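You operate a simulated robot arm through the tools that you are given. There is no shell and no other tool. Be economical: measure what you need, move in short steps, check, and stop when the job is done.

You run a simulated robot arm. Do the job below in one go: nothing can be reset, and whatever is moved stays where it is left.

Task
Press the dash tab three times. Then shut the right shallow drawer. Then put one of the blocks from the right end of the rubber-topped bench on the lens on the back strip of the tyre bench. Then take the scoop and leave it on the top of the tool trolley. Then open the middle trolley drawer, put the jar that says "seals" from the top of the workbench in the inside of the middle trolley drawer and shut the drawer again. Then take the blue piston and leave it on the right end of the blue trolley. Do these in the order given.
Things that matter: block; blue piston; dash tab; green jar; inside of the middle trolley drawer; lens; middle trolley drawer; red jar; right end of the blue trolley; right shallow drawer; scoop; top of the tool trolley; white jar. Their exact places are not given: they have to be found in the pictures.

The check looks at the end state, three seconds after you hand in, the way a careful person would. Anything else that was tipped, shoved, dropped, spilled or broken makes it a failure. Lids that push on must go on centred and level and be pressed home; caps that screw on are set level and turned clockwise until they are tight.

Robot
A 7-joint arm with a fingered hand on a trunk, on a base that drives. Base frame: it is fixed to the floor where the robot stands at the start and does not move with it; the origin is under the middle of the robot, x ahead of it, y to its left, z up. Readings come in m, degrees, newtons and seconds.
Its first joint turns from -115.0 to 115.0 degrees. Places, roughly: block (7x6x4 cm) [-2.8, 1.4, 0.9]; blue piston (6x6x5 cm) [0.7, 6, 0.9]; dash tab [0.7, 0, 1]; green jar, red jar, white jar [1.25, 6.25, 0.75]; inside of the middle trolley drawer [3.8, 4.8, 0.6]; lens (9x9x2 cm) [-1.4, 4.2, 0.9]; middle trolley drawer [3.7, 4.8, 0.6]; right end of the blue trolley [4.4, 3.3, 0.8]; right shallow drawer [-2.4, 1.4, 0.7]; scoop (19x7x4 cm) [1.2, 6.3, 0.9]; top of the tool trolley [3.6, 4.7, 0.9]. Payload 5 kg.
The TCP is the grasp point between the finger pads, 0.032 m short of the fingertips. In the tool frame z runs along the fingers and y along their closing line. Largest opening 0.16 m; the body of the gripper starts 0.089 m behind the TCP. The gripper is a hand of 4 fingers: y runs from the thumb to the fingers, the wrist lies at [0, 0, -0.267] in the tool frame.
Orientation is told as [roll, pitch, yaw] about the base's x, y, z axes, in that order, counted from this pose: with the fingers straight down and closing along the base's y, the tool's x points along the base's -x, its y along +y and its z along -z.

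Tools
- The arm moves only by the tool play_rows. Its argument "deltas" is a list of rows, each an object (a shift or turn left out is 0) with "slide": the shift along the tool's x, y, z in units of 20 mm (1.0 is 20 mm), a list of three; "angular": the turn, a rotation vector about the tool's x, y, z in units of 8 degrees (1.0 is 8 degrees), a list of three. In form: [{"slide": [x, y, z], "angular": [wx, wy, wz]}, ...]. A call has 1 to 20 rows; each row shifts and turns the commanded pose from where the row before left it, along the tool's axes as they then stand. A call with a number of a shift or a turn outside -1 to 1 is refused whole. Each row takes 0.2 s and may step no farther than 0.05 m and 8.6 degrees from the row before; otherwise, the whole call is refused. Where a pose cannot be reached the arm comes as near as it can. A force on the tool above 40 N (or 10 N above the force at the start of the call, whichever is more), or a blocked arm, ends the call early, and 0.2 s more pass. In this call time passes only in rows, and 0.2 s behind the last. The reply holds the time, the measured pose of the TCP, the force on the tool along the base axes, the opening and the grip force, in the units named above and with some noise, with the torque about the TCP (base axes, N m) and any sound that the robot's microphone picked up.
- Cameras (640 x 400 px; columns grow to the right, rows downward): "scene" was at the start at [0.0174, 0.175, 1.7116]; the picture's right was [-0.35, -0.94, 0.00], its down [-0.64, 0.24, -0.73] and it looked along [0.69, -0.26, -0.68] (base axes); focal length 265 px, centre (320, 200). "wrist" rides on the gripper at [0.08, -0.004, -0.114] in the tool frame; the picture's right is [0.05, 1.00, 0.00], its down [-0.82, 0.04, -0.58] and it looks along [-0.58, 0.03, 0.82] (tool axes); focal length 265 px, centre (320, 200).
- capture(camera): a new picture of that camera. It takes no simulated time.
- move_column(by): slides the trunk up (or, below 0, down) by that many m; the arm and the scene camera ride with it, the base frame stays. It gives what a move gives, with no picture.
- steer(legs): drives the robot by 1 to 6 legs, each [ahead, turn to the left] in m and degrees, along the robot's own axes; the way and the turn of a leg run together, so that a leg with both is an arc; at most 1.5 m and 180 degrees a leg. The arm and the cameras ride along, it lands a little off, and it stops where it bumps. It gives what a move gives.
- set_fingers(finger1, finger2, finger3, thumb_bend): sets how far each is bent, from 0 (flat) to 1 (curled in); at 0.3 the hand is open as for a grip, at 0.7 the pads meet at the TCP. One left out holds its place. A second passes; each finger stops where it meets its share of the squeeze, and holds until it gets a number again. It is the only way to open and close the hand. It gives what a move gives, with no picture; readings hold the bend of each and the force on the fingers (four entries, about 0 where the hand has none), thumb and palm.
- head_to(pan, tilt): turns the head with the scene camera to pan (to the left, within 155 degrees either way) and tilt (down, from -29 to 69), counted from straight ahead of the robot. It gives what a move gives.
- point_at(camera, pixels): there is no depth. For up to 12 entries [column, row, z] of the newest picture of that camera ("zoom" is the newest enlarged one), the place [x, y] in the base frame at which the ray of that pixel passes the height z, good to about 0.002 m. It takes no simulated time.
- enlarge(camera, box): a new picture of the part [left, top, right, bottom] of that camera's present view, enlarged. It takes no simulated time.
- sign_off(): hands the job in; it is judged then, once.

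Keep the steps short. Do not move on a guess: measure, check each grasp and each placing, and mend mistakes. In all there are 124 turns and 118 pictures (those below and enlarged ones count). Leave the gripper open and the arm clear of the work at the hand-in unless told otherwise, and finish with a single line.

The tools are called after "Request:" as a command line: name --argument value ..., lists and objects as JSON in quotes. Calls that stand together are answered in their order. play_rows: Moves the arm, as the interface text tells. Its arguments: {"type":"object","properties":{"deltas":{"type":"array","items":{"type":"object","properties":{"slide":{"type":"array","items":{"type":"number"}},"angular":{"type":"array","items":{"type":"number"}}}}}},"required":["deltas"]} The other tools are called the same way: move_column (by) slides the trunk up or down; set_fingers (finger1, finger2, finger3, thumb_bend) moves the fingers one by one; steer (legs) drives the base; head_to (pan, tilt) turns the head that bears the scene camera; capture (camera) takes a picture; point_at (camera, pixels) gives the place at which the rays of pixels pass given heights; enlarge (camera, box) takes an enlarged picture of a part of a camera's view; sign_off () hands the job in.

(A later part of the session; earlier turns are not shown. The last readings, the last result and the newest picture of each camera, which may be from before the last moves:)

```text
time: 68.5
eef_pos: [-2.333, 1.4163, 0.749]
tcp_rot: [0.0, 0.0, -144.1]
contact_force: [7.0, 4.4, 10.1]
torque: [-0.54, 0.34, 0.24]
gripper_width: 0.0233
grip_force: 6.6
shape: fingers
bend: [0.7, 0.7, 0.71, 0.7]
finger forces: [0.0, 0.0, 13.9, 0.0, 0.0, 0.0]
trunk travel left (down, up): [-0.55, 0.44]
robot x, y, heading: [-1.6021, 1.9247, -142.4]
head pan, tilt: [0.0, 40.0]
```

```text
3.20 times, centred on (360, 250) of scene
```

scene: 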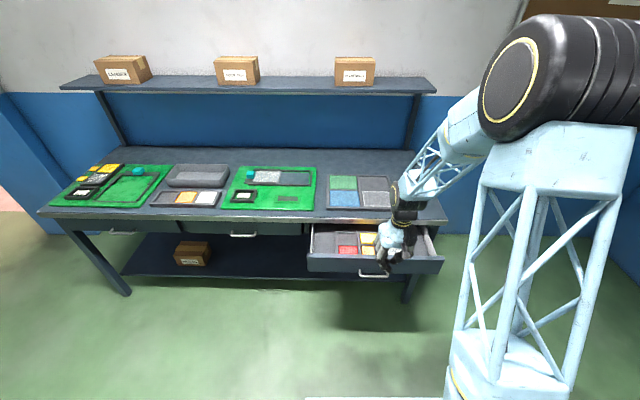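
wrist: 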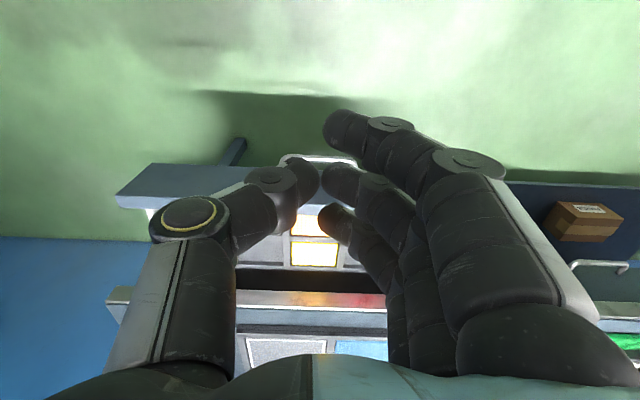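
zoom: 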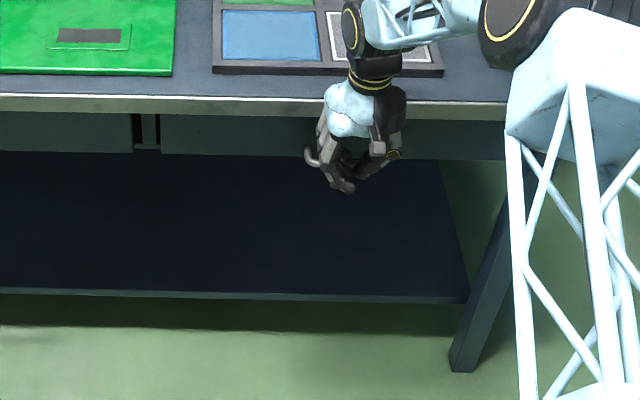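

The drawer now resists (≈13 N) and its front lines up with its neighbour: shut. I back off, lift, open the hand, and look.

Request:
play_rows --deltas '[{"slide": [0.5, 0, 0]}, {"slide": [1, 0, 0]}, {"slide": [1, 0, 0]}, {"slide": [1, 0, 0]}, {"slide": [1, 0, 0]}, {"slide": [0, 0, -1]}, {"slide": [0, 0, -1]}, {"slide": [0, 0, -1]}, {"slide": [0, 0, -1]}, {"slide": [0, 0, -1]}, {"slide": [0, 0, -1]}, {"slide": [0, 0, -1]}, {"slide": [0, 0, -1]}, {"slide": [0, 0, -1]}, {"slide": [0, 0, -1]}, {"slide": [0, 0, -1]}, {"slide": [0, 0, -1]}, {"slide": [0, 0, -1]}, {"slide": [0, 0, -1]}, {"slide": [0, 0, -1]}]'

Request:
set_fingers --finger1 0.3 --finger2 0.3 --finger3 0.3 --thumb_bend 0.3

Request:
play_rows --deltas '[{"slide": [0, 0, -1]}, {"slide": [0, 0, -1]}, {"slide": [0, 0, -1]}, {"slide": [0, 0, -1]}, {"slide": [0, 0, -1]}, {"slide": [0, 0, -1]}, {"slide": [0, 0, -1]}, {"slide": [0, 0, -1]}, {"slide": [0, 0, -1]}]'

Request:
capture --camera "scene"

```text
time: 72.8
eef_pos: [-2.261, 1.4707, 1.0489]
tcp_rot: [-0.1, 0.0, -144.2]
contact_force: [-1.6, 0.5, 0.0]
torque: [0.0, 0.04, 0.0]
gripper_width: 0.023
grip_force: 0.1
shape: fingers
bend: [0.7, 0.7, 0.7, 0.7]
finger forces: [0.0, 0.0, 0.0, 0.1, 0.1, 0.0]
trunk travel left (down, up): [-0.55, 0.44]
robot x, y, heading: [-1.6001, 1.9275, -142.4]
head pan, tilt: [0.0, 40.0]
```

```text
time: 73.8
eef_pos: [-2.2621, 1.4706, 1.0487]
tcp_rot: [-0.1, 0.1, -144.0]
contact_force: [-0.9, 0.3, 0.2]
torque: [0.01, 0.0, 0.0]
gripper_width: 0.1699
grip_force: 0.1
shape: fingers
bend: [0.3, 0.3, 0.3, 0.3]
finger forces: [0.0, 0.0, 0.0, 0.0, 0.0, 0.1]
trunk travel left (down, up): [-0.55, 0.44]
robot x, y, heading: [-1.602, 1.925, -142.3]
head pan, tilt: [0.0, 40.0]
```

```text
time: 75.8
eef_pos: [-2.2617, 1.4693, 1.2284]
tcp_rot: [0.0, -0.1, -144.1]
contact_force: [-0.5, 0.0, -0.6]
torque: [0.04, 0.03, 0.02]
gripper_width: 0.17
grip_force: 0.1
shape: fingers
bend: [0.3, 0.3, 0.3, 0.3]
finger forces: [0.0, 0.0, 0.1, 0.0, 0.0, 0.0]
trunk travel left (down, up): [-0.55, 0.44]
robot x, y, heading: [-1.5975, 1.9245, -142.4]
head pan, tilt: [0.0, 40.0]
```

```text
88 pictures are left
```

scene: 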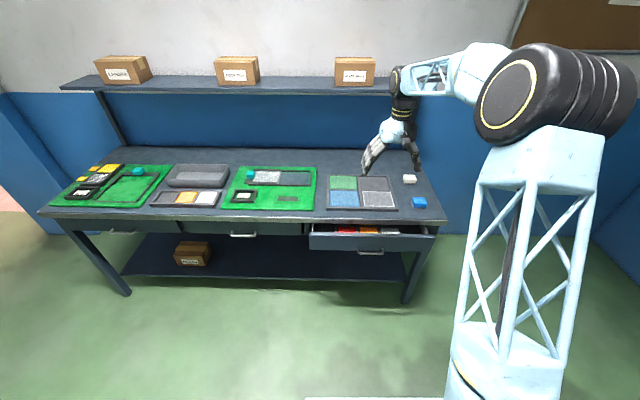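

The retreat pulled the drawer out again (~8 cm): a finger had hooked behind the bar. I'll redo it, but leave by lifting straight up. First back off 7 cm, close fingers, and lower.

Request:
set_fingers --finger1 0.7 --finger2 0.7 --finger3 0.7 --thumb_bend 0.7

Request:
play_rows --deltas '[{"slide": [1, 0, 0]}, {"slide": [1, 0, 0]}, {"slide": [1, 0, 0]}, {"slide": [0.7, 0, 1]}, {"slide": [0, 0, 1]}, {"slide": [0, 0, 1]}, {"slide": [0, 0, 1]}, {"slide": [0, 0, 1]}, {"slide": [0, 0, 1]}, {"slide": [0, 0, 1]}, {"slide": [0, 0, 1]}, {"slide": [0, 0, 1]}, {"slide": [0, 0, 1]}, {"slide": [0, 0, 1]}, {"slide": [0, 0, 1]}, {"slide": [0, 0, 1]}, {"slide": [0, 0, 1]}, {"slide": [0, 0, 1]}, {"slide": [0, 0, 1]}]'

Request:
enlarge --camera "scene" --box '[300, 200, 460, 300]'

Request:
capture --camera "wrist"

```text
time: 76.8
eef_pos: [-2.2611, 1.4706, 1.2276]
tcp_rot: [-0.1, -0.1, -144.1]
contact_force: [-0.1, 0.9, 0.4]
torque: [-0.02, -0.02, -0.02]
gripper_width: 0.0238
grip_force: 0.0
shape: fingers
bend: [0.7, 0.7, 0.7, 0.7]
finger forces: [0.1, 0.1, 0.0, 0.0, 0.0, 0.0]
trunk travel left (down, up): [-0.55, 0.44]
robot x, y, heading: [-1.6021, 1.9259, -142.2]
head pan, tilt: [0.0, 40.0]
```

```text
time: 80.8
eef_pos: [-2.2018, 1.5135, 0.9061]
tcp_rot: [-0.1, 0.0, -144.1]
contact_force: [0.3, 0.2, -0.7]
torque: [0.0, 0.01, 0.0]
gripper_width: 0.0237
grip_force: 0.1
shape: fingers
bend: [0.7, 0.7, 0.7, 0.7]
finger forces: [0.0, 0.0, 0.0, 0.0, 0.0, 0.0]
trunk travel left (down, up): [-0.55, 0.44]
robot x, y, heading: [-1.6012, 1.9262, -142.5]
head pan, tilt: [0.0, 40.0]
```

```text
4.00 times, centred on (380, 250) of scene
```

zoom: 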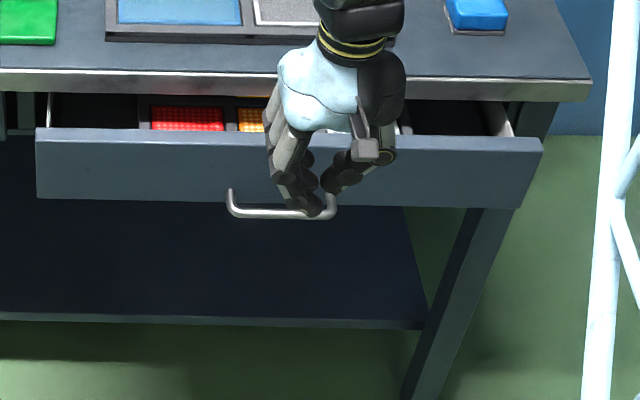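

```text
86 pictures are left
```

wrist: 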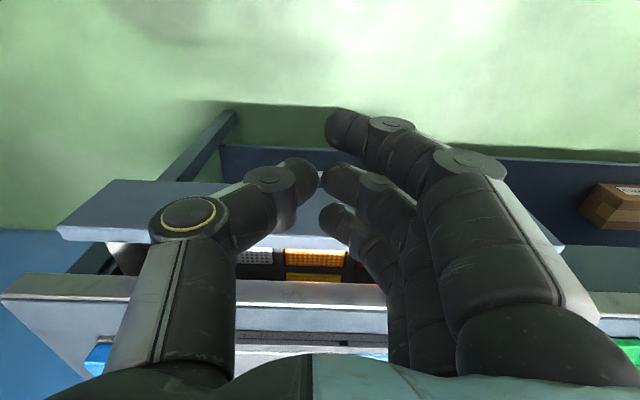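

I locate the bar and panel in the zoom: bar (283,213), panel top mid (290,132).

Request:
point_at --camera "zoom" --pixels '[[230, 205, 0.735], [283, 213, 0.735], [335, 212, 0.735], [290, 132, 0.8], [60, 130, 0.8], [540, 140, 0.8], [590, 82, 0.87]]'

```text
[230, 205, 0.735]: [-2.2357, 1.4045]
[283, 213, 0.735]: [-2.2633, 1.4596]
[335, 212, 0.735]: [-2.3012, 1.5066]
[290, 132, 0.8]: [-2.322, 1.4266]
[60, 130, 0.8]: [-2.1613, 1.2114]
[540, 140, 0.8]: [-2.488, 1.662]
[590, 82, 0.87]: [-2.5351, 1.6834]
```

TCP is 8 cm in front of the bar. I go down so tips are at z≈0.705 and push 13 cm forward.

Request:
play_rows --deltas '[{"slide": [0, 0, 1]}, {"slide": [0, 0, 1]}, {"slide": [0, 0, 1]}, {"slide": [0, 0, 1]}, {"slide": [0, 0, 1]}, {"slide": [0, 0, 1]}, {"slide": [0, 0, 1]}, {"slide": [0, 0, 1]}, {"slide": [0, 0, 0.5]}]'

Request:
play_rows --deltas '[{"slide": [-0.6, 0, 0]}, {"slide": [-0.6, 0, 0]}, {"slide": [-0.6, 0, 0]}, {"slide": [-0.6, 0, 0]}, {"slide": [-0.6, 0, 0]}, {"slide": [-0.6, 0, 0]}, {"slide": [-0.6, 0, 0]}, {"slide": [-0.6, 0, 0]}, {"slide": [-0.6, 0, 0]}, {"slide": [-0.6, 0, 0]}, {"slide": [-0.6, 0, 0]}]'

Request:
enlarge --camera "scene" --box '[260, 200, 460, 300]'

```text
time: 82.8
eef_pos: [-2.2017, 1.5144, 0.7395]
tcp_rot: [0.0, 0.1, -144.1]
contact_force: [0.7, -1.1, 0.2]
torque: [-0.01, 0.03, 0.03]
gripper_width: 0.0237
grip_force: 0.1
shape: fingers
bend: [0.7, 0.7, 0.7, 0.7]
finger forces: [0.1, 0.0, 0.0, 0.0, 0.1, 0.0]
trunk travel left (down, up): [-0.55, 0.44]
robot x, y, heading: [-1.6001, 1.926, -142.3]
head pan, tilt: [0.0, 40.0]
```

```text
time: 85.2
eef_pos: [-2.3087, 1.4351, 0.7382]
tcp_rot: [-0.1, 0.0, -144.0]
contact_force: [0.2, 0.2, 0.3]
torque: [-0.05, -0.01, -0.01]
gripper_width: 0.0239
grip_force: 0.0
shape: fingers
bend: [0.7, 0.7, 0.7, 0.7]
finger forces: [0.1, 0.0, 0.0, 0.0, 0.1, 0.0]
trunk travel left (down, up): [-0.55, 0.44]
robot x, y, heading: [-1.5992, 1.925, -142.5]
head pan, tilt: [0.0, 40.0]
```

```text
3.20 times, centred on (360, 250) of scene
```

zoom: 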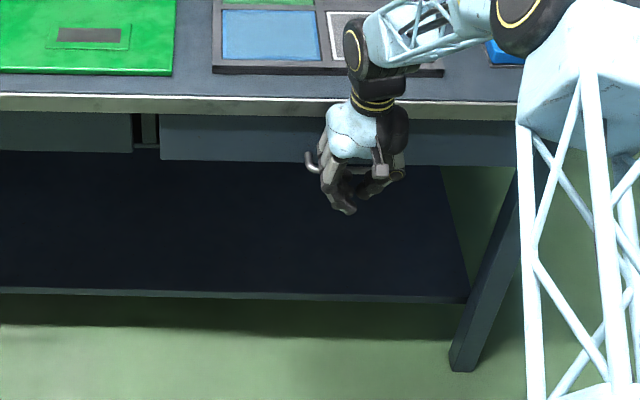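

Nearly home; small rows until it resists.

Request:
play_rows --deltas '[{"slide": [-0.3, 0, 0]}, {"slide": [-0.3, 0, 0]}, {"slide": [-0.3, 0, 0]}, {"slide": [-0.2, 0, 0]}, {"slide": [-0.2, 0, 0]}, {"slide": [-0.2, 0, 0]}]'

Request:
enlarge --camera "scene" --box '[300, 210, 420, 285]'

```text
time: 86.4
eef_pos: [-2.3214, 1.4229, 0.7358]
tcp_rot: [-0.2, 0.8, -143.9]
contact_force: [12.5, 6.6, 7.5]
torque: [-0.07, -0.05, 0.17]
gripper_width: 0.0238
grip_force: 8.1
shape: fingers
bend: [0.7, 0.7, 0.71, 0.7]
finger forces: [0.1, 0.2, 15.6, 0.0, 0.0, 0.0]
trunk travel left (down, up): [-0.55, 0.44]
robot x, y, heading: [-1.6006, 1.9264, -142.5]
head pan, tilt: [0.0, 40.0]
stopped in row 6: the force on the tool passed its limit at 46 N (the readings are from after the stop); the commanded pose is now the measured one
```

```text
5.33 times, centred on (360, 248) of scene
```

zoom: 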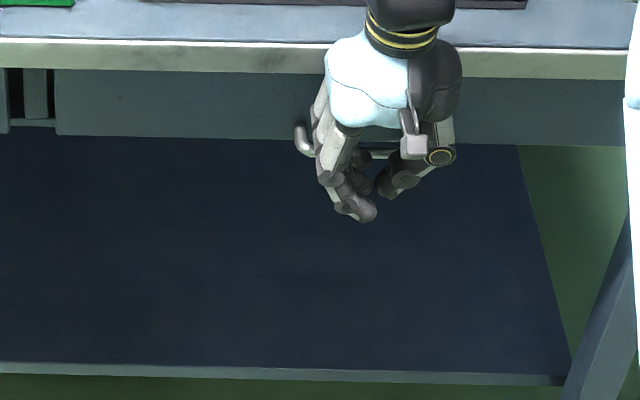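

Stopped by force: shut. Now I lift straight up without pulling back.

Request:
play_rows --deltas '[{"slide": [0.1, 0, 0]}, {"slide": [0, 0, -0.5]}, {"slide": [0, 0, -0.5]}, {"slide": [0, 0, -0.5]}, {"slide": [0, 0, -0.5]}, {"slide": [0, 0, -0.5]}]'

Request:
enlarge --camera "scene" --box '[300, 210, 420, 285]'

```text
time: 87.8
eef_pos: [-2.3233, 1.4257, 0.7857]
tcp_rot: [-0.1, 0.7, -143.9]
contact_force: [0.3, -0.2, -0.5]
torque: [-0.02, 0.0, 0.01]
gripper_width: 0.0237
grip_force: 0.2
shape: fingers
bend: [0.7, 0.7, 0.7, 0.7]
finger forces: [0.0, 0.1, 0.0, 0.0, 0.0, 0.1]
trunk travel left (down, up): [-0.55, 0.44]
robot x, y, heading: [-1.6008, 1.9225, -142.3]
head pan, tilt: [0.0, 40.0]
```

```text
5.33 times, centred on (360, 248) of scene
```

zoom: 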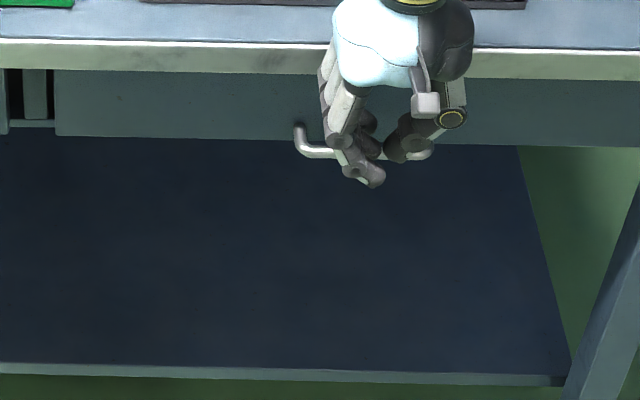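

The drawer stays in. I keep lifting straight up, then open the hand.

Request:
play_rows --deltas '[{"slide": [0, 0, -0.5]}, {"slide": [0, 0, -0.5]}, {"slide": [0, 0, -0.5]}, {"slide": [0, 0, -1]}, {"slide": [0, 0, -1]}, {"slide": [0, 0, -1]}, {"slide": [0, 0, -1]}, {"slide": [0, 0, -1]}, {"slide": [0, 0, -1]}, {"slide": [0, 0, -1]}, {"slide": [0, 0, -1]}, {"slide": [0, 0, -1]}, {"slide": [0, 0, -1]}, {"slide": [0, 0, -1]}, {"slide": [0, 0, -1]}, {"slide": [0, 0, -1]}, {"slide": [0, 0, -1]}, {"slide": [0, 0, -1]}, {"slide": [0, 0, -1]}, {"slide": [0, 0, -1]}]'

Request:
set_fingers --finger1 0.3 --finger2 0.3 --finger3 0.3 --thumb_bend 0.3

Request:
capture --camera "scene"

Request:
capture --camera "wrist"

```text
time: 92.0
eef_pos: [-2.325, 1.4201, 1.1557]
tcp_rot: [-0.1, 0.7, -143.8]
contact_force: [-0.7, -0.2, -0.5]
torque: [0.0, 0.02, 0.0]
gripper_width: 0.0239
grip_force: 0.1
shape: fingers
bend: [0.7, 0.7, 0.7, 0.7]
finger forces: [0.0, 0.0, 0.0, 0.0, 0.0, 0.0]
trunk travel left (down, up): [-0.55, 0.44]
robot x, y, heading: [-1.6008, 1.9208, -142.5]
head pan, tilt: [0.0, 40.0]
```

```text
time: 93.0
eef_pos: [-2.3245, 1.4203, 1.1554]
tcp_rot: [-0.1, 0.7, -144.0]
contact_force: [0.9, -0.7, -0.5]
torque: [0.01, -0.03, -0.02]
gripper_width: 0.1701
grip_force: 0.0
shape: fingers
bend: [0.3, 0.3, 0.3, 0.3]
finger forces: [0.0, 0.0, 0.0, 0.0, 0.0, 0.0]
trunk travel left (down, up): [-0.55, 0.44]
robot x, y, heading: [-1.5992, 1.9304, -142.5]
head pan, tilt: [0.0, 40.0]
```

```text
82 pictures are left
```

scene: 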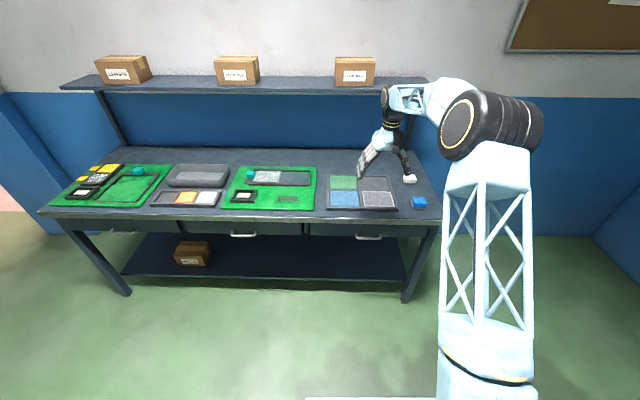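

```text
81 pictures are left
```

wrist: 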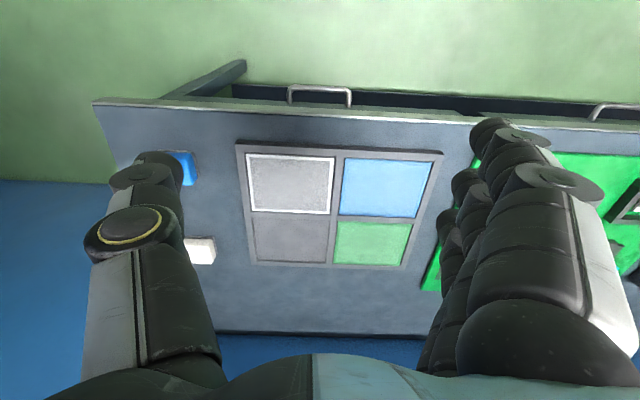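

The right drawer is shut, level with its neighbours. Now the blocks: white at (410,179), blue at (420,202). I measure and enlarge.

Request:
enlarge --camera "scene" --box '[380, 160, 460, 220]'

Request:
point_at --camera "scene" --pixels '[[410, 179, 0.9], [420, 202, 0.9], [420, 202, 0.85]]'

Request:
point_at --camera "wrist" --pixels '[[188, 168, 0.9], [200, 250, 0.9], [188, 168, 0.85]]'

```text
6.67 times, centred on (420, 190) of scene
```

zoom: 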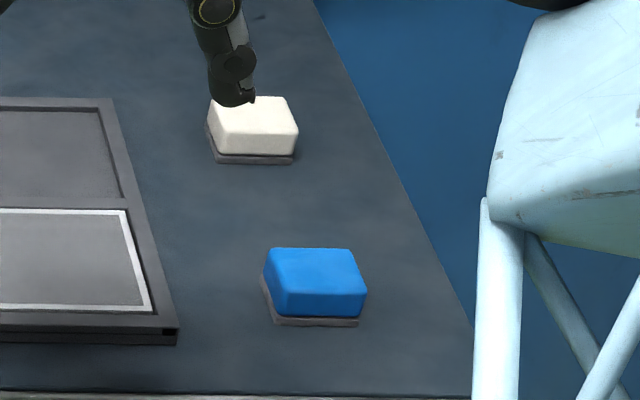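

```text
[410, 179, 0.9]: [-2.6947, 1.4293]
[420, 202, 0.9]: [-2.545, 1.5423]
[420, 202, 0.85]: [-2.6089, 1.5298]
```

```text
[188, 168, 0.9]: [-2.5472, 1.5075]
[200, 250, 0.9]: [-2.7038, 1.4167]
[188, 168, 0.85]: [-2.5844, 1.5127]
```

Both blocks sit on grey pads at the right end. I'll take the blue one at about (-2.55,1.52). It's 1.03 m away, so I retract the hand 24 cm and drive ahead 0.3 m.

Request:
play_rows --deltas '[{"slide": [1, 0, 0]}, {"slide": [1, 0, 0]}, {"slide": [1, 0, 0]}, {"slide": [1, 0, 0]}, {"slide": [1, 0, 0]}, {"slide": [1, 0, 0]}, {"slide": [1, 0, 0]}, {"slide": [1, 0, 0]}, {"slide": [1, 0, 0]}, {"slide": [1, 0, 0]}, {"slide": [1, 0, 0]}, {"slide": [1, 0, 0]}]'

Request:
steer --legs '[[0.3, 0]]'

Request:
capture --camera "scene"

Request:
capture --camera "wrist"

```text
time: 95.6
eef_pos: [-2.132, 1.562, 1.1584]
tcp_rot: [-0.1, 0.7, -143.9]
contact_force: [0.5, 0.2, 0.1]
torque: [0.01, 0.03, -0.01]
gripper_width: 0.1702
grip_force: 0.0
shape: fingers
bend: [0.3, 0.3, 0.3, 0.3]
finger forces: [0.1, 0.0, 0.1, 0.0, 0.1, 0.0]
trunk travel left (down, up): [-0.55, 0.44]
robot x, y, heading: [-1.5992, 1.9265, -142.4]
head pan, tilt: [0.0, 40.0]
```

```text
time: 97.7
eef_pos: [-2.3759, 1.373, 1.1585]
tcp_rot: [-0.1, 0.8, -143.9]
contact_force: [0.2, -0.8, -0.4]
torque: [-0.02, -0.02, 0.01]
gripper_width: 0.1699
grip_force: 0.1
shape: fingers
bend: [0.3, 0.3, 0.3, 0.3]
finger forces: [0.0, 0.0, 0.0, 0.0, 0.1, 0.1]
trunk travel left (down, up): [-0.55, 0.44]
robot x, y, heading: [-1.8447, 1.7399, -142.3]
head pan, tilt: [0.0, 40.0]
```

```text
79 pictures are left
```

scene: 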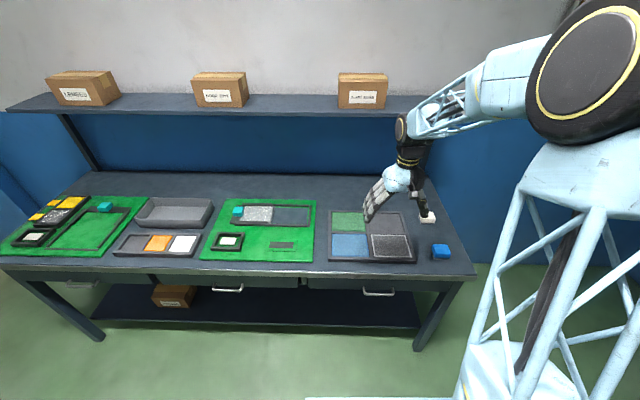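

```text
78 pictures are left
```

wrist: 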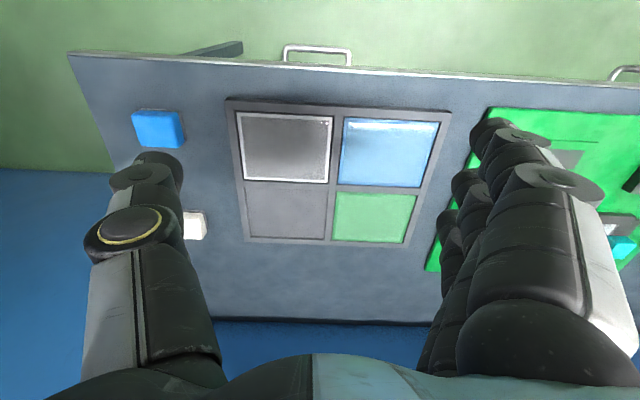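

Blue block: scene (440,250), wrist (158,130). Triangulate.

Request:
point_at --camera "scene" --pixels '[[440, 249, 0.92], [440, 249, 0.88], [433, 247, 0.9], [449, 249, 0.9], [441, 259, 0.86]]'

Request:
point_at --camera "wrist" --pixels '[[156, 130, 0.92], [156, 130, 0.88], [131, 113, 0.9], [180, 111, 0.9], [185, 147, 0.9], [138, 147, 0.9]]'

Request:
enlarge --camera "scene" --box '[410, 230, 474, 270]'

Request:
enlarge --camera "wrist" --box '[110, 90, 230, 165]'

```text
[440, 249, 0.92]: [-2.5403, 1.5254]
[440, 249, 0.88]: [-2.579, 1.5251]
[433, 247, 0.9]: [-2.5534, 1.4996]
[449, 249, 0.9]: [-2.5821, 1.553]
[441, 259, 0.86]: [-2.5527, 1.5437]
```

```text
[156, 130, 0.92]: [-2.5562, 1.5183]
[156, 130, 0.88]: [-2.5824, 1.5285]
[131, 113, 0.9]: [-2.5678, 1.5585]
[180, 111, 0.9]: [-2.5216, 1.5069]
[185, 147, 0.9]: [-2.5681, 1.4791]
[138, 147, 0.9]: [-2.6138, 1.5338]
```

```text
10.00 times, centred on (442, 250) of scene
```

zoom: 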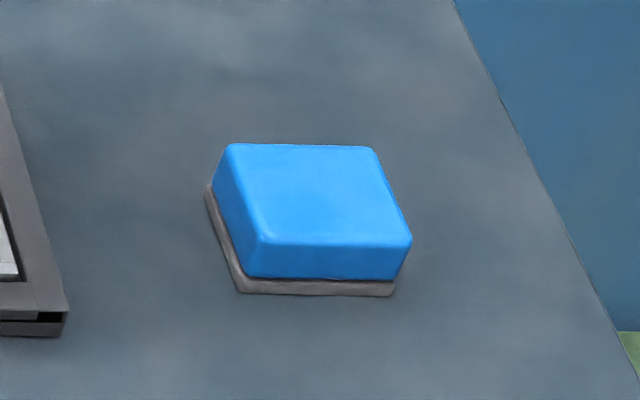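

```text
5.33 times, centred on (170, 128) of wrist
```

zoom: 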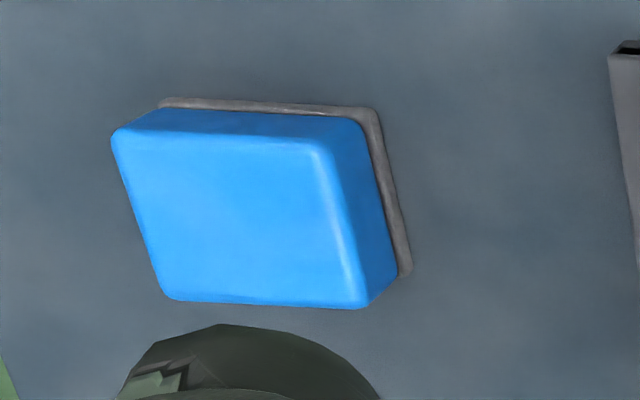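

Block top is near z≈0.88, centre (-2.578,1.525), long side along the closing line. I move over it: -3.7 units tool x, -12.1 units tool y, then lower to 0.98.

Request:
play_rows --deltas '[{"slide": [-0.28, -0.93, 0]}, {"slide": [-0.28, -0.93, 0]}, {"slide": [-0.28, -0.93, 0]}, {"slide": [-0.28, -0.93, 0]}, {"slide": [-0.28, -0.93, 0]}, {"slide": [-0.28, -0.93, 0]}, {"slide": [-0.28, -0.93, 0]}, {"slide": [-0.28, -0.93, 0]}, {"slide": [-0.28, -0.93, 0]}, {"slide": [-0.28, -0.93, 0]}, {"slide": [-0.28, -0.93, 0]}, {"slide": [-0.28, -0.93, 0]}, {"slide": [-0.28, -0.93, 0]}, {"slide": [0, 0, 1]}, {"slide": [0, 0, 1]}, {"slide": [0, 0, 1]}, {"slide": [0, 0, 1]}, {"slide": [0, 0, 1]}, {"slide": [0, 0, 1]}, {"slide": [0, 0, 1]}]'

Request:
capture --camera "wrist"

```text
time: 101.9
eef_pos: [-2.575, 1.5283, 1.0177]
tcp_rot: [-0.2, 0.7, -143.9]
contact_force: [-0.3, -0.1, 0.6]
torque: [0.02, -0.03, -0.01]
gripper_width: 0.17
grip_force: 0.0
shape: fingers
bend: [0.3, 0.3, 0.3, 0.3]
finger forces: [0.0, 0.1, 0.1, 0.0, 0.1, 0.0]
trunk travel left (down, up): [-0.55, 0.44]
robot x, y, heading: [-1.8436, 1.7411, -142.5]
head pan, tilt: [0.0, 40.0]
```

```text
75 pictures are left
```

wrist: 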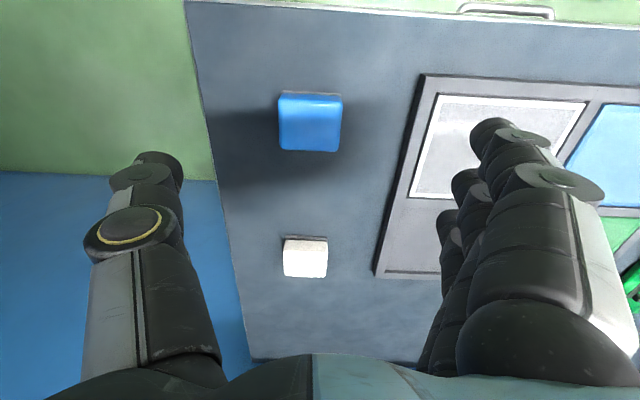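

I check the block's top centre (310,125) now.

Request:
point_at --camera "wrist" --pixels '[[310, 126, 0.89], [310, 126, 0.87], [279, 126, 0.88], [341, 126, 0.88], [310, 96, 0.88], [310, 151, 0.88]]'

```text
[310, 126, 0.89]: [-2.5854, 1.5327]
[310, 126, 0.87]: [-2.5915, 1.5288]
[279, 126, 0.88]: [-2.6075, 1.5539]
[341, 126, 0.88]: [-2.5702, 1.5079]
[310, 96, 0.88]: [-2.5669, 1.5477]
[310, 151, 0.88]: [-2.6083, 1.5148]
```

Small correction (-0.46, -0.5 units), then down to TCP z≈0.893.

Request:
play_rows --deltas '[{"slide": [-0.46, -0.5, 0]}, {"slide": [0, 0, 1]}, {"slide": [0, 0, 1]}, {"slide": [0, 0, 1]}, {"slide": [0, 0, 1]}, {"slide": [0, 0, 1]}, {"slide": [0, 0, 0.6]}, {"slide": [0, 0, 0.6]}]'

Request:
enlarge --camera "scene" --box '[390, 200, 490, 270]'

Request:
capture --camera "wrist"

```text
time: 103.7
eef_pos: [-2.5869, 1.5299, 0.8933]
tcp_rot: [-0.1, 0.7, -143.9]
contact_force: [1.2, 0.2, -0.1]
torque: [0.01, 0.03, -0.04]
gripper_width: 0.1699
grip_force: 0.0
shape: fingers
bend: [0.3, 0.3, 0.3, 0.3]
finger forces: [0.1, 0.0, 0.0, 0.1, 0.1, 0.0]
trunk travel left (down, up): [-0.55, 0.44]
robot x, y, heading: [-1.8451, 1.7385, -142.5]
head pan, tilt: [0.0, 40.0]
```

```text
5.71 times, centred on (440, 235) of scene
```

zoom: 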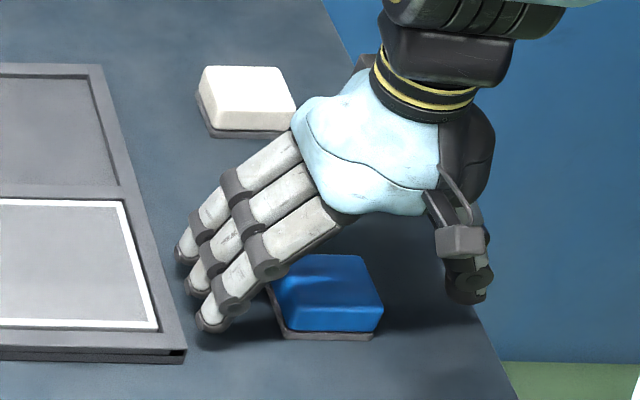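

```text
73 pictures are left
```

wrist: 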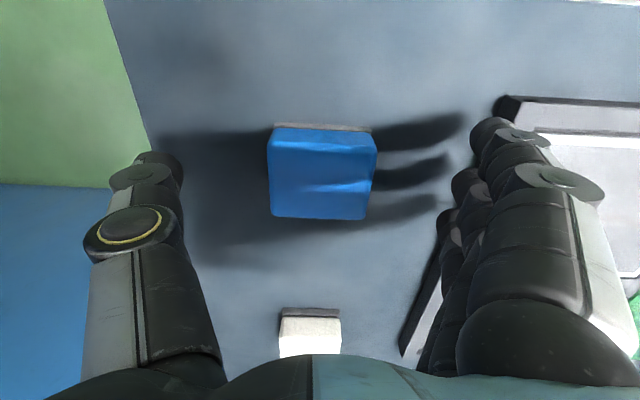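

The hand straddles the block (thumb right, fingers left, clear of the tray). I lower 10 mm more with force watch, then close gently.

Request:
play_rows --deltas '[{"slide": [0, 0, 0.25]}, {"slide": [0, 0, 0.25]}]'

Request:
set_fingers --finger1 0.5 --finger2 0.5 --finger3 0.5 --thumb_bend 0.5

Request:
capture --camera "wrist"

```text
time: 104.3
eef_pos: [-2.5882, 1.532, 0.883]
tcp_rot: [-0.1, 0.8, -143.9]
contact_force: [0.0, -0.4, 1.8]
torque: [0.03, -0.01, -0.03]
gripper_width: 0.1699
grip_force: 0.1
shape: fingers
bend: [0.3, 0.3, 0.3, 0.3]
finger forces: [0.0, 0.0, 0.0, 0.0, 0.0, 0.1]
trunk travel left (down, up): [-0.55, 0.44]
robot x, y, heading: [-1.8454, 1.7406, -142.4]
head pan, tilt: [0.0, 40.0]
```

```text
time: 105.3
eef_pos: [-2.5882, 1.5313, 0.8834]
tcp_rot: [-0.2, 0.7, -143.9]
contact_force: [-0.2, -0.7, -0.3]
torque: [0.01, -0.04, -0.03]
gripper_width: 0.0924
grip_force: 0.0
shape: fingers
bend: [0.5, 0.5, 0.5, 0.5]
finger forces: [0.1, 0.1, 0.0, 0.0, 0.0, 0.0]
trunk travel left (down, up): [-0.55, 0.44]
robot x, y, heading: [-1.84, 1.7345, -142.4]
head pan, tilt: [0.0, 40.0]
```

```text
72 pictures are left
```

wrist: 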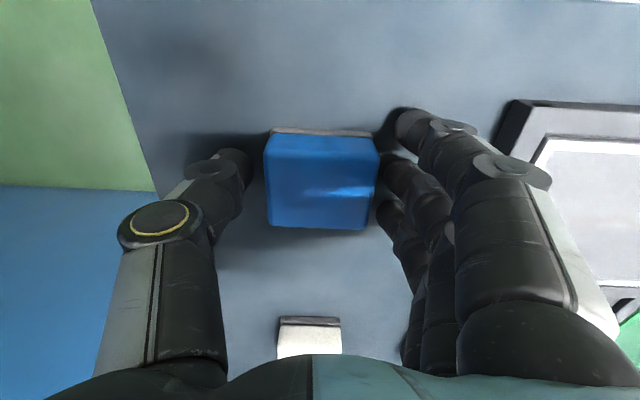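

Fingers sit ~4 mm off centre along the block; I shift forward 4 mm and close.

Request:
play_rows --deltas '[{"slide": [-0.25, 0, 0]}]'

Request:
set_fingers --finger1 0.7 --finger2 0.7 --finger3 0.7 --thumb_bend 0.7

Request:
play_rows --deltas '[{"slide": [0, 0, -0.5]}, {"slide": [0, 0, -0.5]}, {"slide": [0, 0, -0.5]}, {"slide": [0, 0, -0.5]}]'

Request:
capture --camera "wrist"

Request:
enlarge --camera "scene" --box '[390, 200, 490, 270]'

```text
time: 105.7
eef_pos: [-2.591, 1.5265, 0.8826]
tcp_rot: [-0.1, 0.6, -143.9]
contact_force: [-0.1, 0.1, 1.0]
torque: [0.01, 0.01, -0.01]
gripper_width: 0.0923
grip_force: 0.2
shape: fingers
bend: [0.5, 0.5, 0.5, 0.5]
finger forces: [0.0, 0.0, 0.1, 0.0, 0.0, 0.1]
trunk travel left (down, up): [-0.55, 0.44]
robot x, y, heading: [-1.8439, 1.7385, -142.3]
head pan, tilt: [0.0, 40.0]
```

```text
time: 106.7
eef_pos: [-2.5917, 1.5268, 0.8836]
tcp_rot: [-0.1, 0.8, -144.0]
contact_force: [0.3, 0.9, 0.3]
torque: [0.02, 0.0, -0.01]
gripper_width: 0.0698
grip_force: 19.7
shape: fingers
bend: [0.57, 0.57, 0.58, 0.59]
finger forces: [7.0, 6.9, 5.8, 0.1, 20.3, 0.0]
trunk travel left (down, up): [-0.55, 0.44]
robot x, y, heading: [-1.8408, 1.7379, -142.4]
head pan, tilt: [0.0, 40.0]
```

```text
time: 107.7
eef_pos: [-2.592, 1.5279, 0.9232]
tcp_rot: [-0.1, 0.7, -143.9]
contact_force: [-0.6, 0.7, -0.3]
torque: [0.0, -0.03, 0.03]
gripper_width: 0.0699
grip_force: 19.7
shape: fingers
bend: [0.57, 0.57, 0.58, 0.59]
finger forces: [7.0, 7.1, 5.7, 0.0, 20.2, 0.0]
trunk travel left (down, up): [-0.55, 0.44]
robot x, y, heading: [-1.8451, 1.7387, -142.5]
head pan, tilt: [0.0, 40.0]
```

```text
71 pictures are left
```

wrist: 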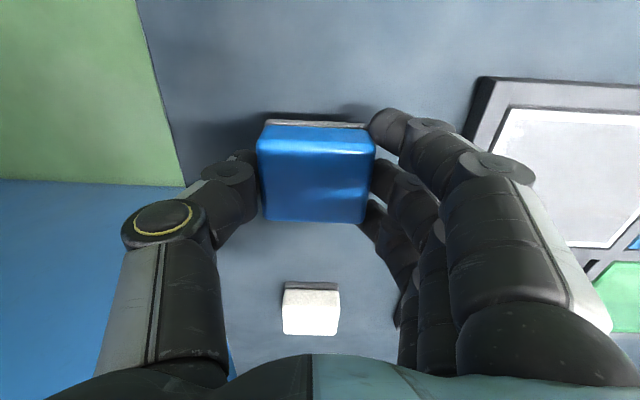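

```text
5.71 times, centred on (440, 235) of scene
```

zoom: 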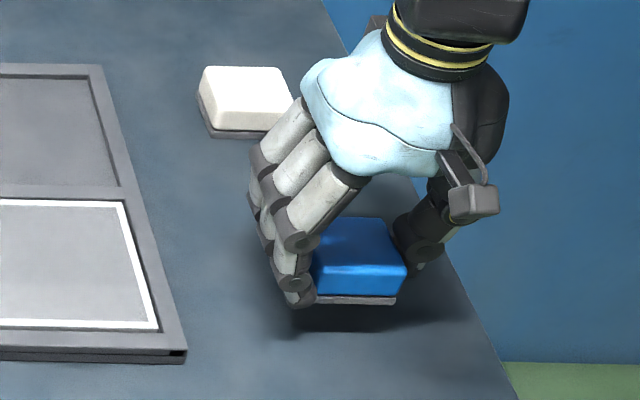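

The block is held firmly (20 N) and lifted. I raise it and draw it in front of the trunk, then back off the bench.

Request:
play_rows --deltas '[{"slide": [0, 0, -1]}, {"slide": [0, 0, -1]}, {"slide": [0, 0, -1]}, {"slide": [0, 0, -1]}, {"slide": [0, 0, -1]}, {"slide": [0, 0, -1]}, {"slide": [0, 0, -1]}, {"slide": [0.7, 1, -0.6]}, {"slide": [0.7, 1, -0.6]}, {"slide": [0.7, 1, -0.6]}, {"slide": [0.7, 1, -0.6]}, {"slide": [0.7, 1, -0.6]}, {"slide": [0.7, 1, -0.6]}, {"slide": [0.7, 1, -0.6]}, {"slide": [0.7, 1, -0.6]}, {"slide": [0.7, 1, -0.6]}, {"slide": [0.7, 1, -0.6]}, {"slide": [0.7, 1, -0.6]}, {"slide": [0.7, 1, -0.6]}, {"slide": [0.7, 1, -0.6]}]'

Request:
steer --legs '[[-0.3, 0], [0, -155]]'

Request:
capture --camera "scene"

```text
time: 111.9
eef_pos: [-2.2938, 1.4233, 1.222]
tcp_rot: [-0.1, 0.7, -143.9]
contact_force: [0.4, -0.1, -1.1]
torque: [-0.01, 0.02, -0.02]
gripper_width: 0.0694
grip_force: 19.4
shape: fingers
bend: [0.57, 0.57, 0.58, 0.59]
finger forces: [7.0, 7.1, 5.8, 0.0, 20.0, 0.0]
trunk travel left (down, up): [-0.55, 0.44]
robot x, y, heading: [-1.8439, 1.7379, -142.5]
head pan, tilt: [0.0, 40.0]
```

```text
time: 120.7
eef_pos: [-1.3093, 2.3824, 1.2214]
tcp_rot: [-0.1, 0.7, 58.2]
contact_force: [0.2, -0.2, -0.9]
torque: [0.0, 0.03, 0.01]
gripper_width: 0.0692
grip_force: 19.5
shape: fingers
bend: [0.57, 0.57, 0.58, 0.59]
finger forces: [6.4, 7.4, 6.2, 0.0, 19.7, 0.0]
trunk travel left (down, up): [-0.55, 0.44]
robot x, y, heading: [-1.611, 1.917, 59.4]
head pan, tilt: [0.0, 40.0]
```

```text
69 pictures are left
```

scene: 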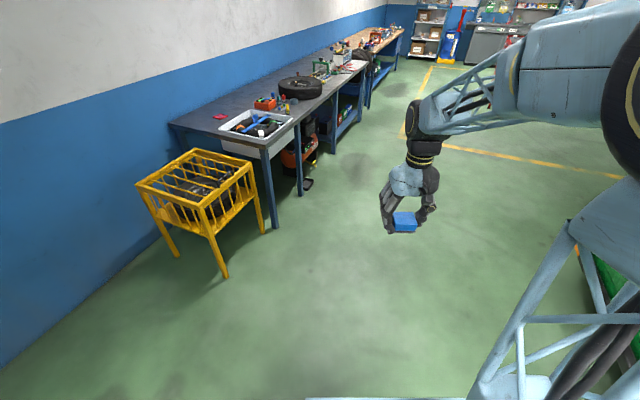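

The tyre bench is ahead; a red round thing at (220,116) looks like the lens. I enlarge and measure the bench.

Request:
enlarge --camera "scene" --box '[160, 70, 340, 182]'

Request:
point_at --camera "scene" --pixels '[[219, 117, 0.88], [277, 228, 0], [299, 194, 0], [263, 151, 0.87], [296, 119, 0.87], [171, 127, 0.87], [325, 151, 0], [226, 277, 0], [263, 233, 0], [308, 188, 0]]'

```text
3.56 times, centred on (250, 126) of scene
```

zoom: 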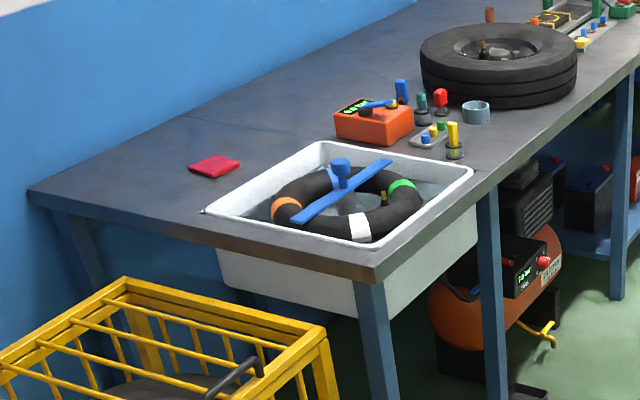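

```text
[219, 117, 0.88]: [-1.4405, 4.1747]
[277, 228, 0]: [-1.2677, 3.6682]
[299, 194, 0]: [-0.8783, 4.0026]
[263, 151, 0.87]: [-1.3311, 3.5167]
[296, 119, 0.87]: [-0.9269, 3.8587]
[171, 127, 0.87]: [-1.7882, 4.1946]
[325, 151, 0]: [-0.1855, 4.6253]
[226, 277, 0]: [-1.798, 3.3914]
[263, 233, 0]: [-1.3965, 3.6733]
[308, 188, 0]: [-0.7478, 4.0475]
```

The lens is the red square pad at about (-1.44,4.175), ~0.6 m inside the bench edge. I need to know how close the base can get, so I measure the base front edge strip at the picture bottom.

Request:
point_at --camera "scene" --pixels '[[305, 398, 0.1], [305, 398, 0.25], [305, 398, 0.4], [465, 398, 0.25], [465, 398, 0.4]]'

Request:
enlarge --camera "scene" --box '[200, 85, 240, 135]'

Request:
head_to --pan 0 --tilt 69

Request:
capture --camera "scene"

```text
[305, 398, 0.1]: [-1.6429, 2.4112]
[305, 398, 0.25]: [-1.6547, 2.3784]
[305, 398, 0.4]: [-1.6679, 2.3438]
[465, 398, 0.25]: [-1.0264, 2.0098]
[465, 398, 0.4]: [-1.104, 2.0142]
```

```text
8.00 times, centred on (220, 110) of scene
```

zoom: 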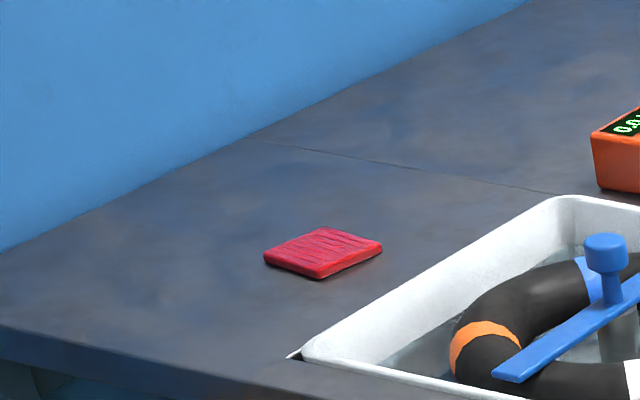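

```text
time: 121.7
eef_pos: [-1.3096, 2.3817, 1.2216]
tcp_rot: [0.0, 0.7, 58.2]
contact_force: [-0.5, 0.0, -0.5]
torque: [0.02, -0.01, -0.01]
gripper_width: 0.0692
grip_force: 20.0
shape: fingers
bend: [0.57, 0.57, 0.58, 0.59]
finger forces: [6.4, 7.4, 6.2, 0.0, 19.7, 0.0]
trunk travel left (down, up): [-0.55, 0.44]
robot x, y, heading: [-1.611, 1.9208, 59.9]
head pan, tilt: [0.0, 68.8]
```

```text
66 pictures are left
```

scene: 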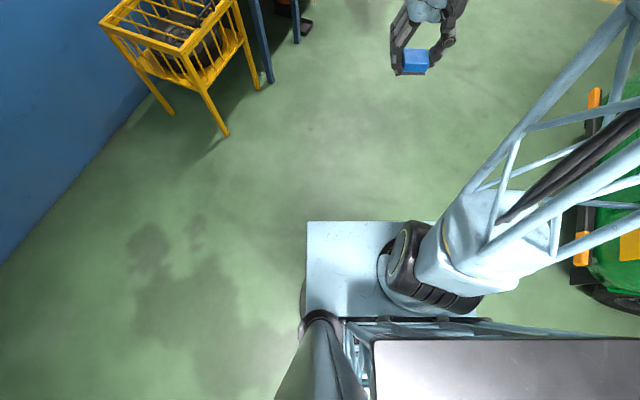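

I measure the plate's front corner (307,222) and its right part.

Request:
point_at --camera "scene" --pixels '[[307, 222, 0.2], [307, 222, 0.4], [307, 222, 0.6], [437, 222, 0.2], [437, 222, 0.4], [302, 320, 0.4], [425, 290, 0.5]]'

```text
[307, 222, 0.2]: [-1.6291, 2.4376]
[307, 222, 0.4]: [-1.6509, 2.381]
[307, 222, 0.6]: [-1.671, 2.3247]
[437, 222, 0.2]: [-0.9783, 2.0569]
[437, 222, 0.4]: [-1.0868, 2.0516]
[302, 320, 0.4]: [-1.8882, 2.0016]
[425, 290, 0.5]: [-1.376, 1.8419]
```

The base front is ~0.40 m ahead of the axis and it's ~0.54 m wide. I check the rickshaw rear (orange lamps at right) against my path.

Request:
point_at --camera "scene" --pixels '[[580, 262, 0.6], [590, 92, 0.6], [574, 280, 0.3]]'

```text
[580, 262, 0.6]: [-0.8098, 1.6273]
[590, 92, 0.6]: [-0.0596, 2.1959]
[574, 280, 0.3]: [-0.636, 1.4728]
```

The path is clear. I turn to heading 54°, drive 1.53 m, turn to face the tyre bench (125.5°), and look.

Request:
steer --legs '[[0, -5.8], [0.8, 0], [0.73, 0], [0, 71.4]]'

Request:
head_to --pan 0 --tilt 35

Request:
capture --camera "scene"

```text
time: 133.4
eef_pos: [-1.0265, 3.6357, 1.2217]
tcp_rot: [0.0, 0.7, 125.3]
contact_force: [0.2, -0.6, -1.0]
torque: [-0.01, -0.02, -0.01]
gripper_width: 0.0693
grip_force: 20.9
shape: fingers
bend: [0.57, 0.57, 0.6, 0.59]
finger forces: [7.7, 7.8, 7.6, 0.0, 19.0, 0.0]
trunk travel left (down, up): [-0.55, 0.44]
robot x, y, heading: [-0.7203, 3.1796, 126.7]
head pan, tilt: [0.0, 68.8]
```

```text
time: 134.4
eef_pos: [-1.0256, 3.6351, 1.2228]
tcp_rot: [-0.2, 0.7, 125.2]
contact_force: [-0.1, 0.5, -0.5]
torque: [-0.02, 0.0, 0.0]
gripper_width: 0.0692
grip_force: 20.8
shape: fingers
bend: [0.57, 0.57, 0.6, 0.59]
finger forces: [7.8, 7.8, 7.6, 0.0, 18.9, 0.0]
trunk travel left (down, up): [-0.55, 0.44]
robot x, y, heading: [-0.7165, 3.1794, 126.7]
head pan, tilt: [0.0, 35.0]
```

```text
65 pictures are left
```

scene: 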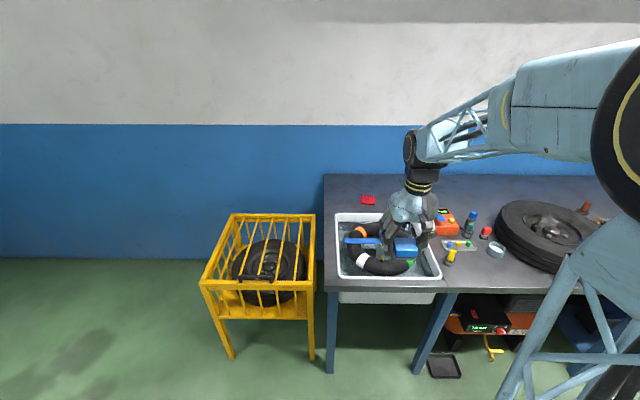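

Lens at (368,199), bench front edge at row ~290, front-left leg foot (330,372). Measure.

Request:
point_at --camera "scene" --pixels '[[368, 199, 0.87], [368, 199, 0.85], [325, 290, 0.84], [450, 288, 0.84], [330, 373, 0], [415, 373, 0], [312, 360, 0], [323, 180, 0.85], [440, 378, 0.02]]'

Request:
enlarge --camera "scene" --box '[310, 170, 470, 300]'

```text
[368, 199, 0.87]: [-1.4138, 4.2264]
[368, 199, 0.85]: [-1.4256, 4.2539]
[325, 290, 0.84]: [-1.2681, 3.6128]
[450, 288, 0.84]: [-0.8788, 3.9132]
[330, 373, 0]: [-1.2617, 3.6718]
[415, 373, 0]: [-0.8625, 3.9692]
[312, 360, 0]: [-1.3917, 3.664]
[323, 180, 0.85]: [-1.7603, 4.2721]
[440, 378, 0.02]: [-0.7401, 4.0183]
```

```text
3.08 times, centred on (390, 235) of scene
```

zoom: 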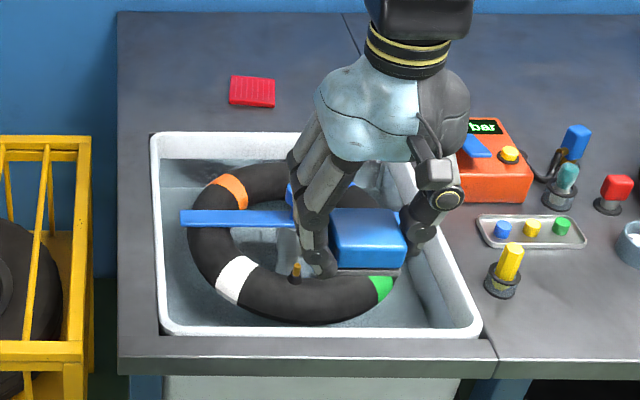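

The lens is at about (-1.43, 4.25, 0.85): 1.285 m ahead, 0.07 m right of the axis; bench legs would stop the base ~0.3 m farther. I test the true reach by extending forward at safe height.

Request:
play_rows --deltas '[{"slide": [-1, -0.1, 0.3]}, {"slide": [-1, -0.1, 0.3]}, {"slide": [-1, -0.1, 0.3]}, {"slide": [-1, -0.1, 0.3]}, {"slide": [-1, -0.1, 0.3]}, {"slide": [-1, -0.1, 0.3]}, {"slide": [-1, -0.1, 0.3]}, {"slide": [-1, -0.1, 0.3]}, {"slide": [-1, -0.1, 0.3]}, {"slide": [-1, -0.1, 0.3]}, {"slide": [-1, -0.1, 0.3]}, {"slide": [-1, -0.1, 0.3]}, {"slide": [-1, -0.1, 0.3]}, {"slide": [-1, -0.1, 0.3]}, {"slide": [-1, -0.1, 0.3]}, {"slide": [-1, -0.1, 0.3]}, {"slide": [-1, -0.1, 0.3]}, {"slide": [-1, -0.1, 0.3]}, {"slide": [-1, -0.1, 0.3]}, {"slide": [-1, -0.1, 0.3]}]'

Request:
capture --camera "scene"

Request:
capture --camera "wrist"

```text
time: 138.6
eef_pos: [-1.2226, 3.9836, 1.0959]
tcp_rot: [-0.1, 0.8, 125.2]
contact_force: [0.3, 0.1, -1.6]
torque: [-0.01, 0.0, -0.01]
gripper_width: 0.0692
grip_force: 21.2
shape: fingers
bend: [0.57, 0.57, 0.6, 0.59]
finger forces: [7.8, 7.7, 7.5, 0.1, 18.8, 0.0]
trunk travel left (down, up): [-0.55, 0.44]
robot x, y, heading: [-0.7199, 3.1757, 126.6]
head pan, tilt: [0.0, 35.0]
```

```text
63 pictures are left
```

scene: 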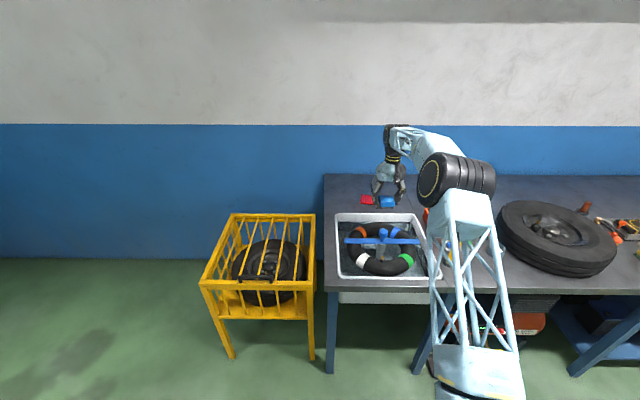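

```text
62 pictures are left
```

wrist: 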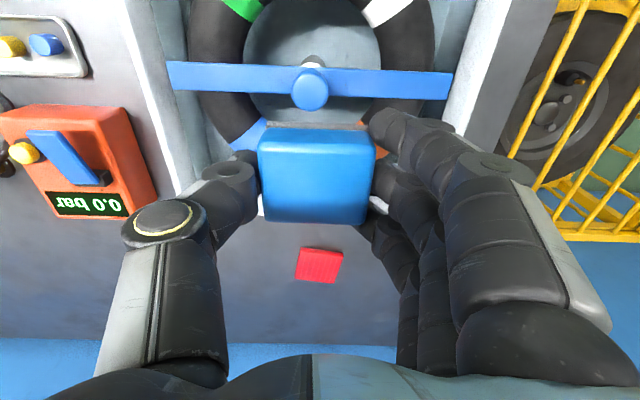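

The arm reached 0.95 m without clipping. The lens is seen at wrist (320,265); I measure it, and probe 6 cm more reach.

Request:
point_at --camera "wrist" --pixels '[[320, 265, 0.87], [320, 265, 0.85], [320, 265, 0.83]]'

Request:
play_rows --deltas '[{"slide": [-1, 0, 0.2]}, {"slide": [-1, 0, 0.2]}, {"slide": [-1, 0, 0.2]}]'

Request:
capture --camera "wrist"

```text
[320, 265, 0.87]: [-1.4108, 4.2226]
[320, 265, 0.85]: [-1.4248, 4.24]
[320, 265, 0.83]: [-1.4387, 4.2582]
```

```text
time: 139.4
eef_pos: [-1.2571, 4.0323, 1.0849]
tcp_rot: [-0.1, 0.7, 125.2]
contact_force: [-0.4, 0.5, 0.0]
torque: [-0.05, -0.06, -0.04]
gripper_width: 0.069
grip_force: 20.5
shape: fingers
bend: [0.57, 0.57, 0.6, 0.59]
finger forces: [7.5, 8.0, 7.2, 0.0, 18.7, 0.1]
trunk travel left (down, up): [-0.55, 0.44]
robot x, y, heading: [-0.7158, 3.1784, 126.6]
head pan, tilt: [0.0, 35.0]
```

```text
61 pictures are left
```

wrist: 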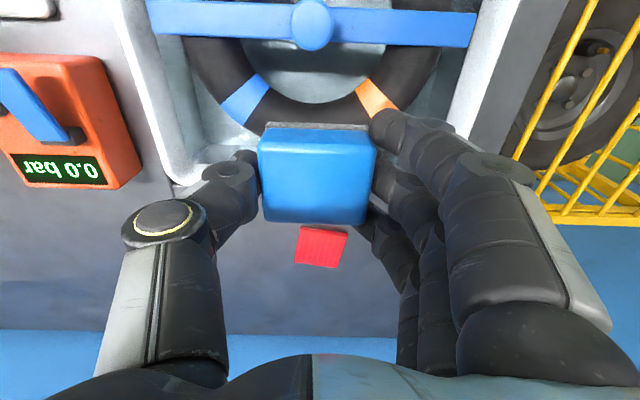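

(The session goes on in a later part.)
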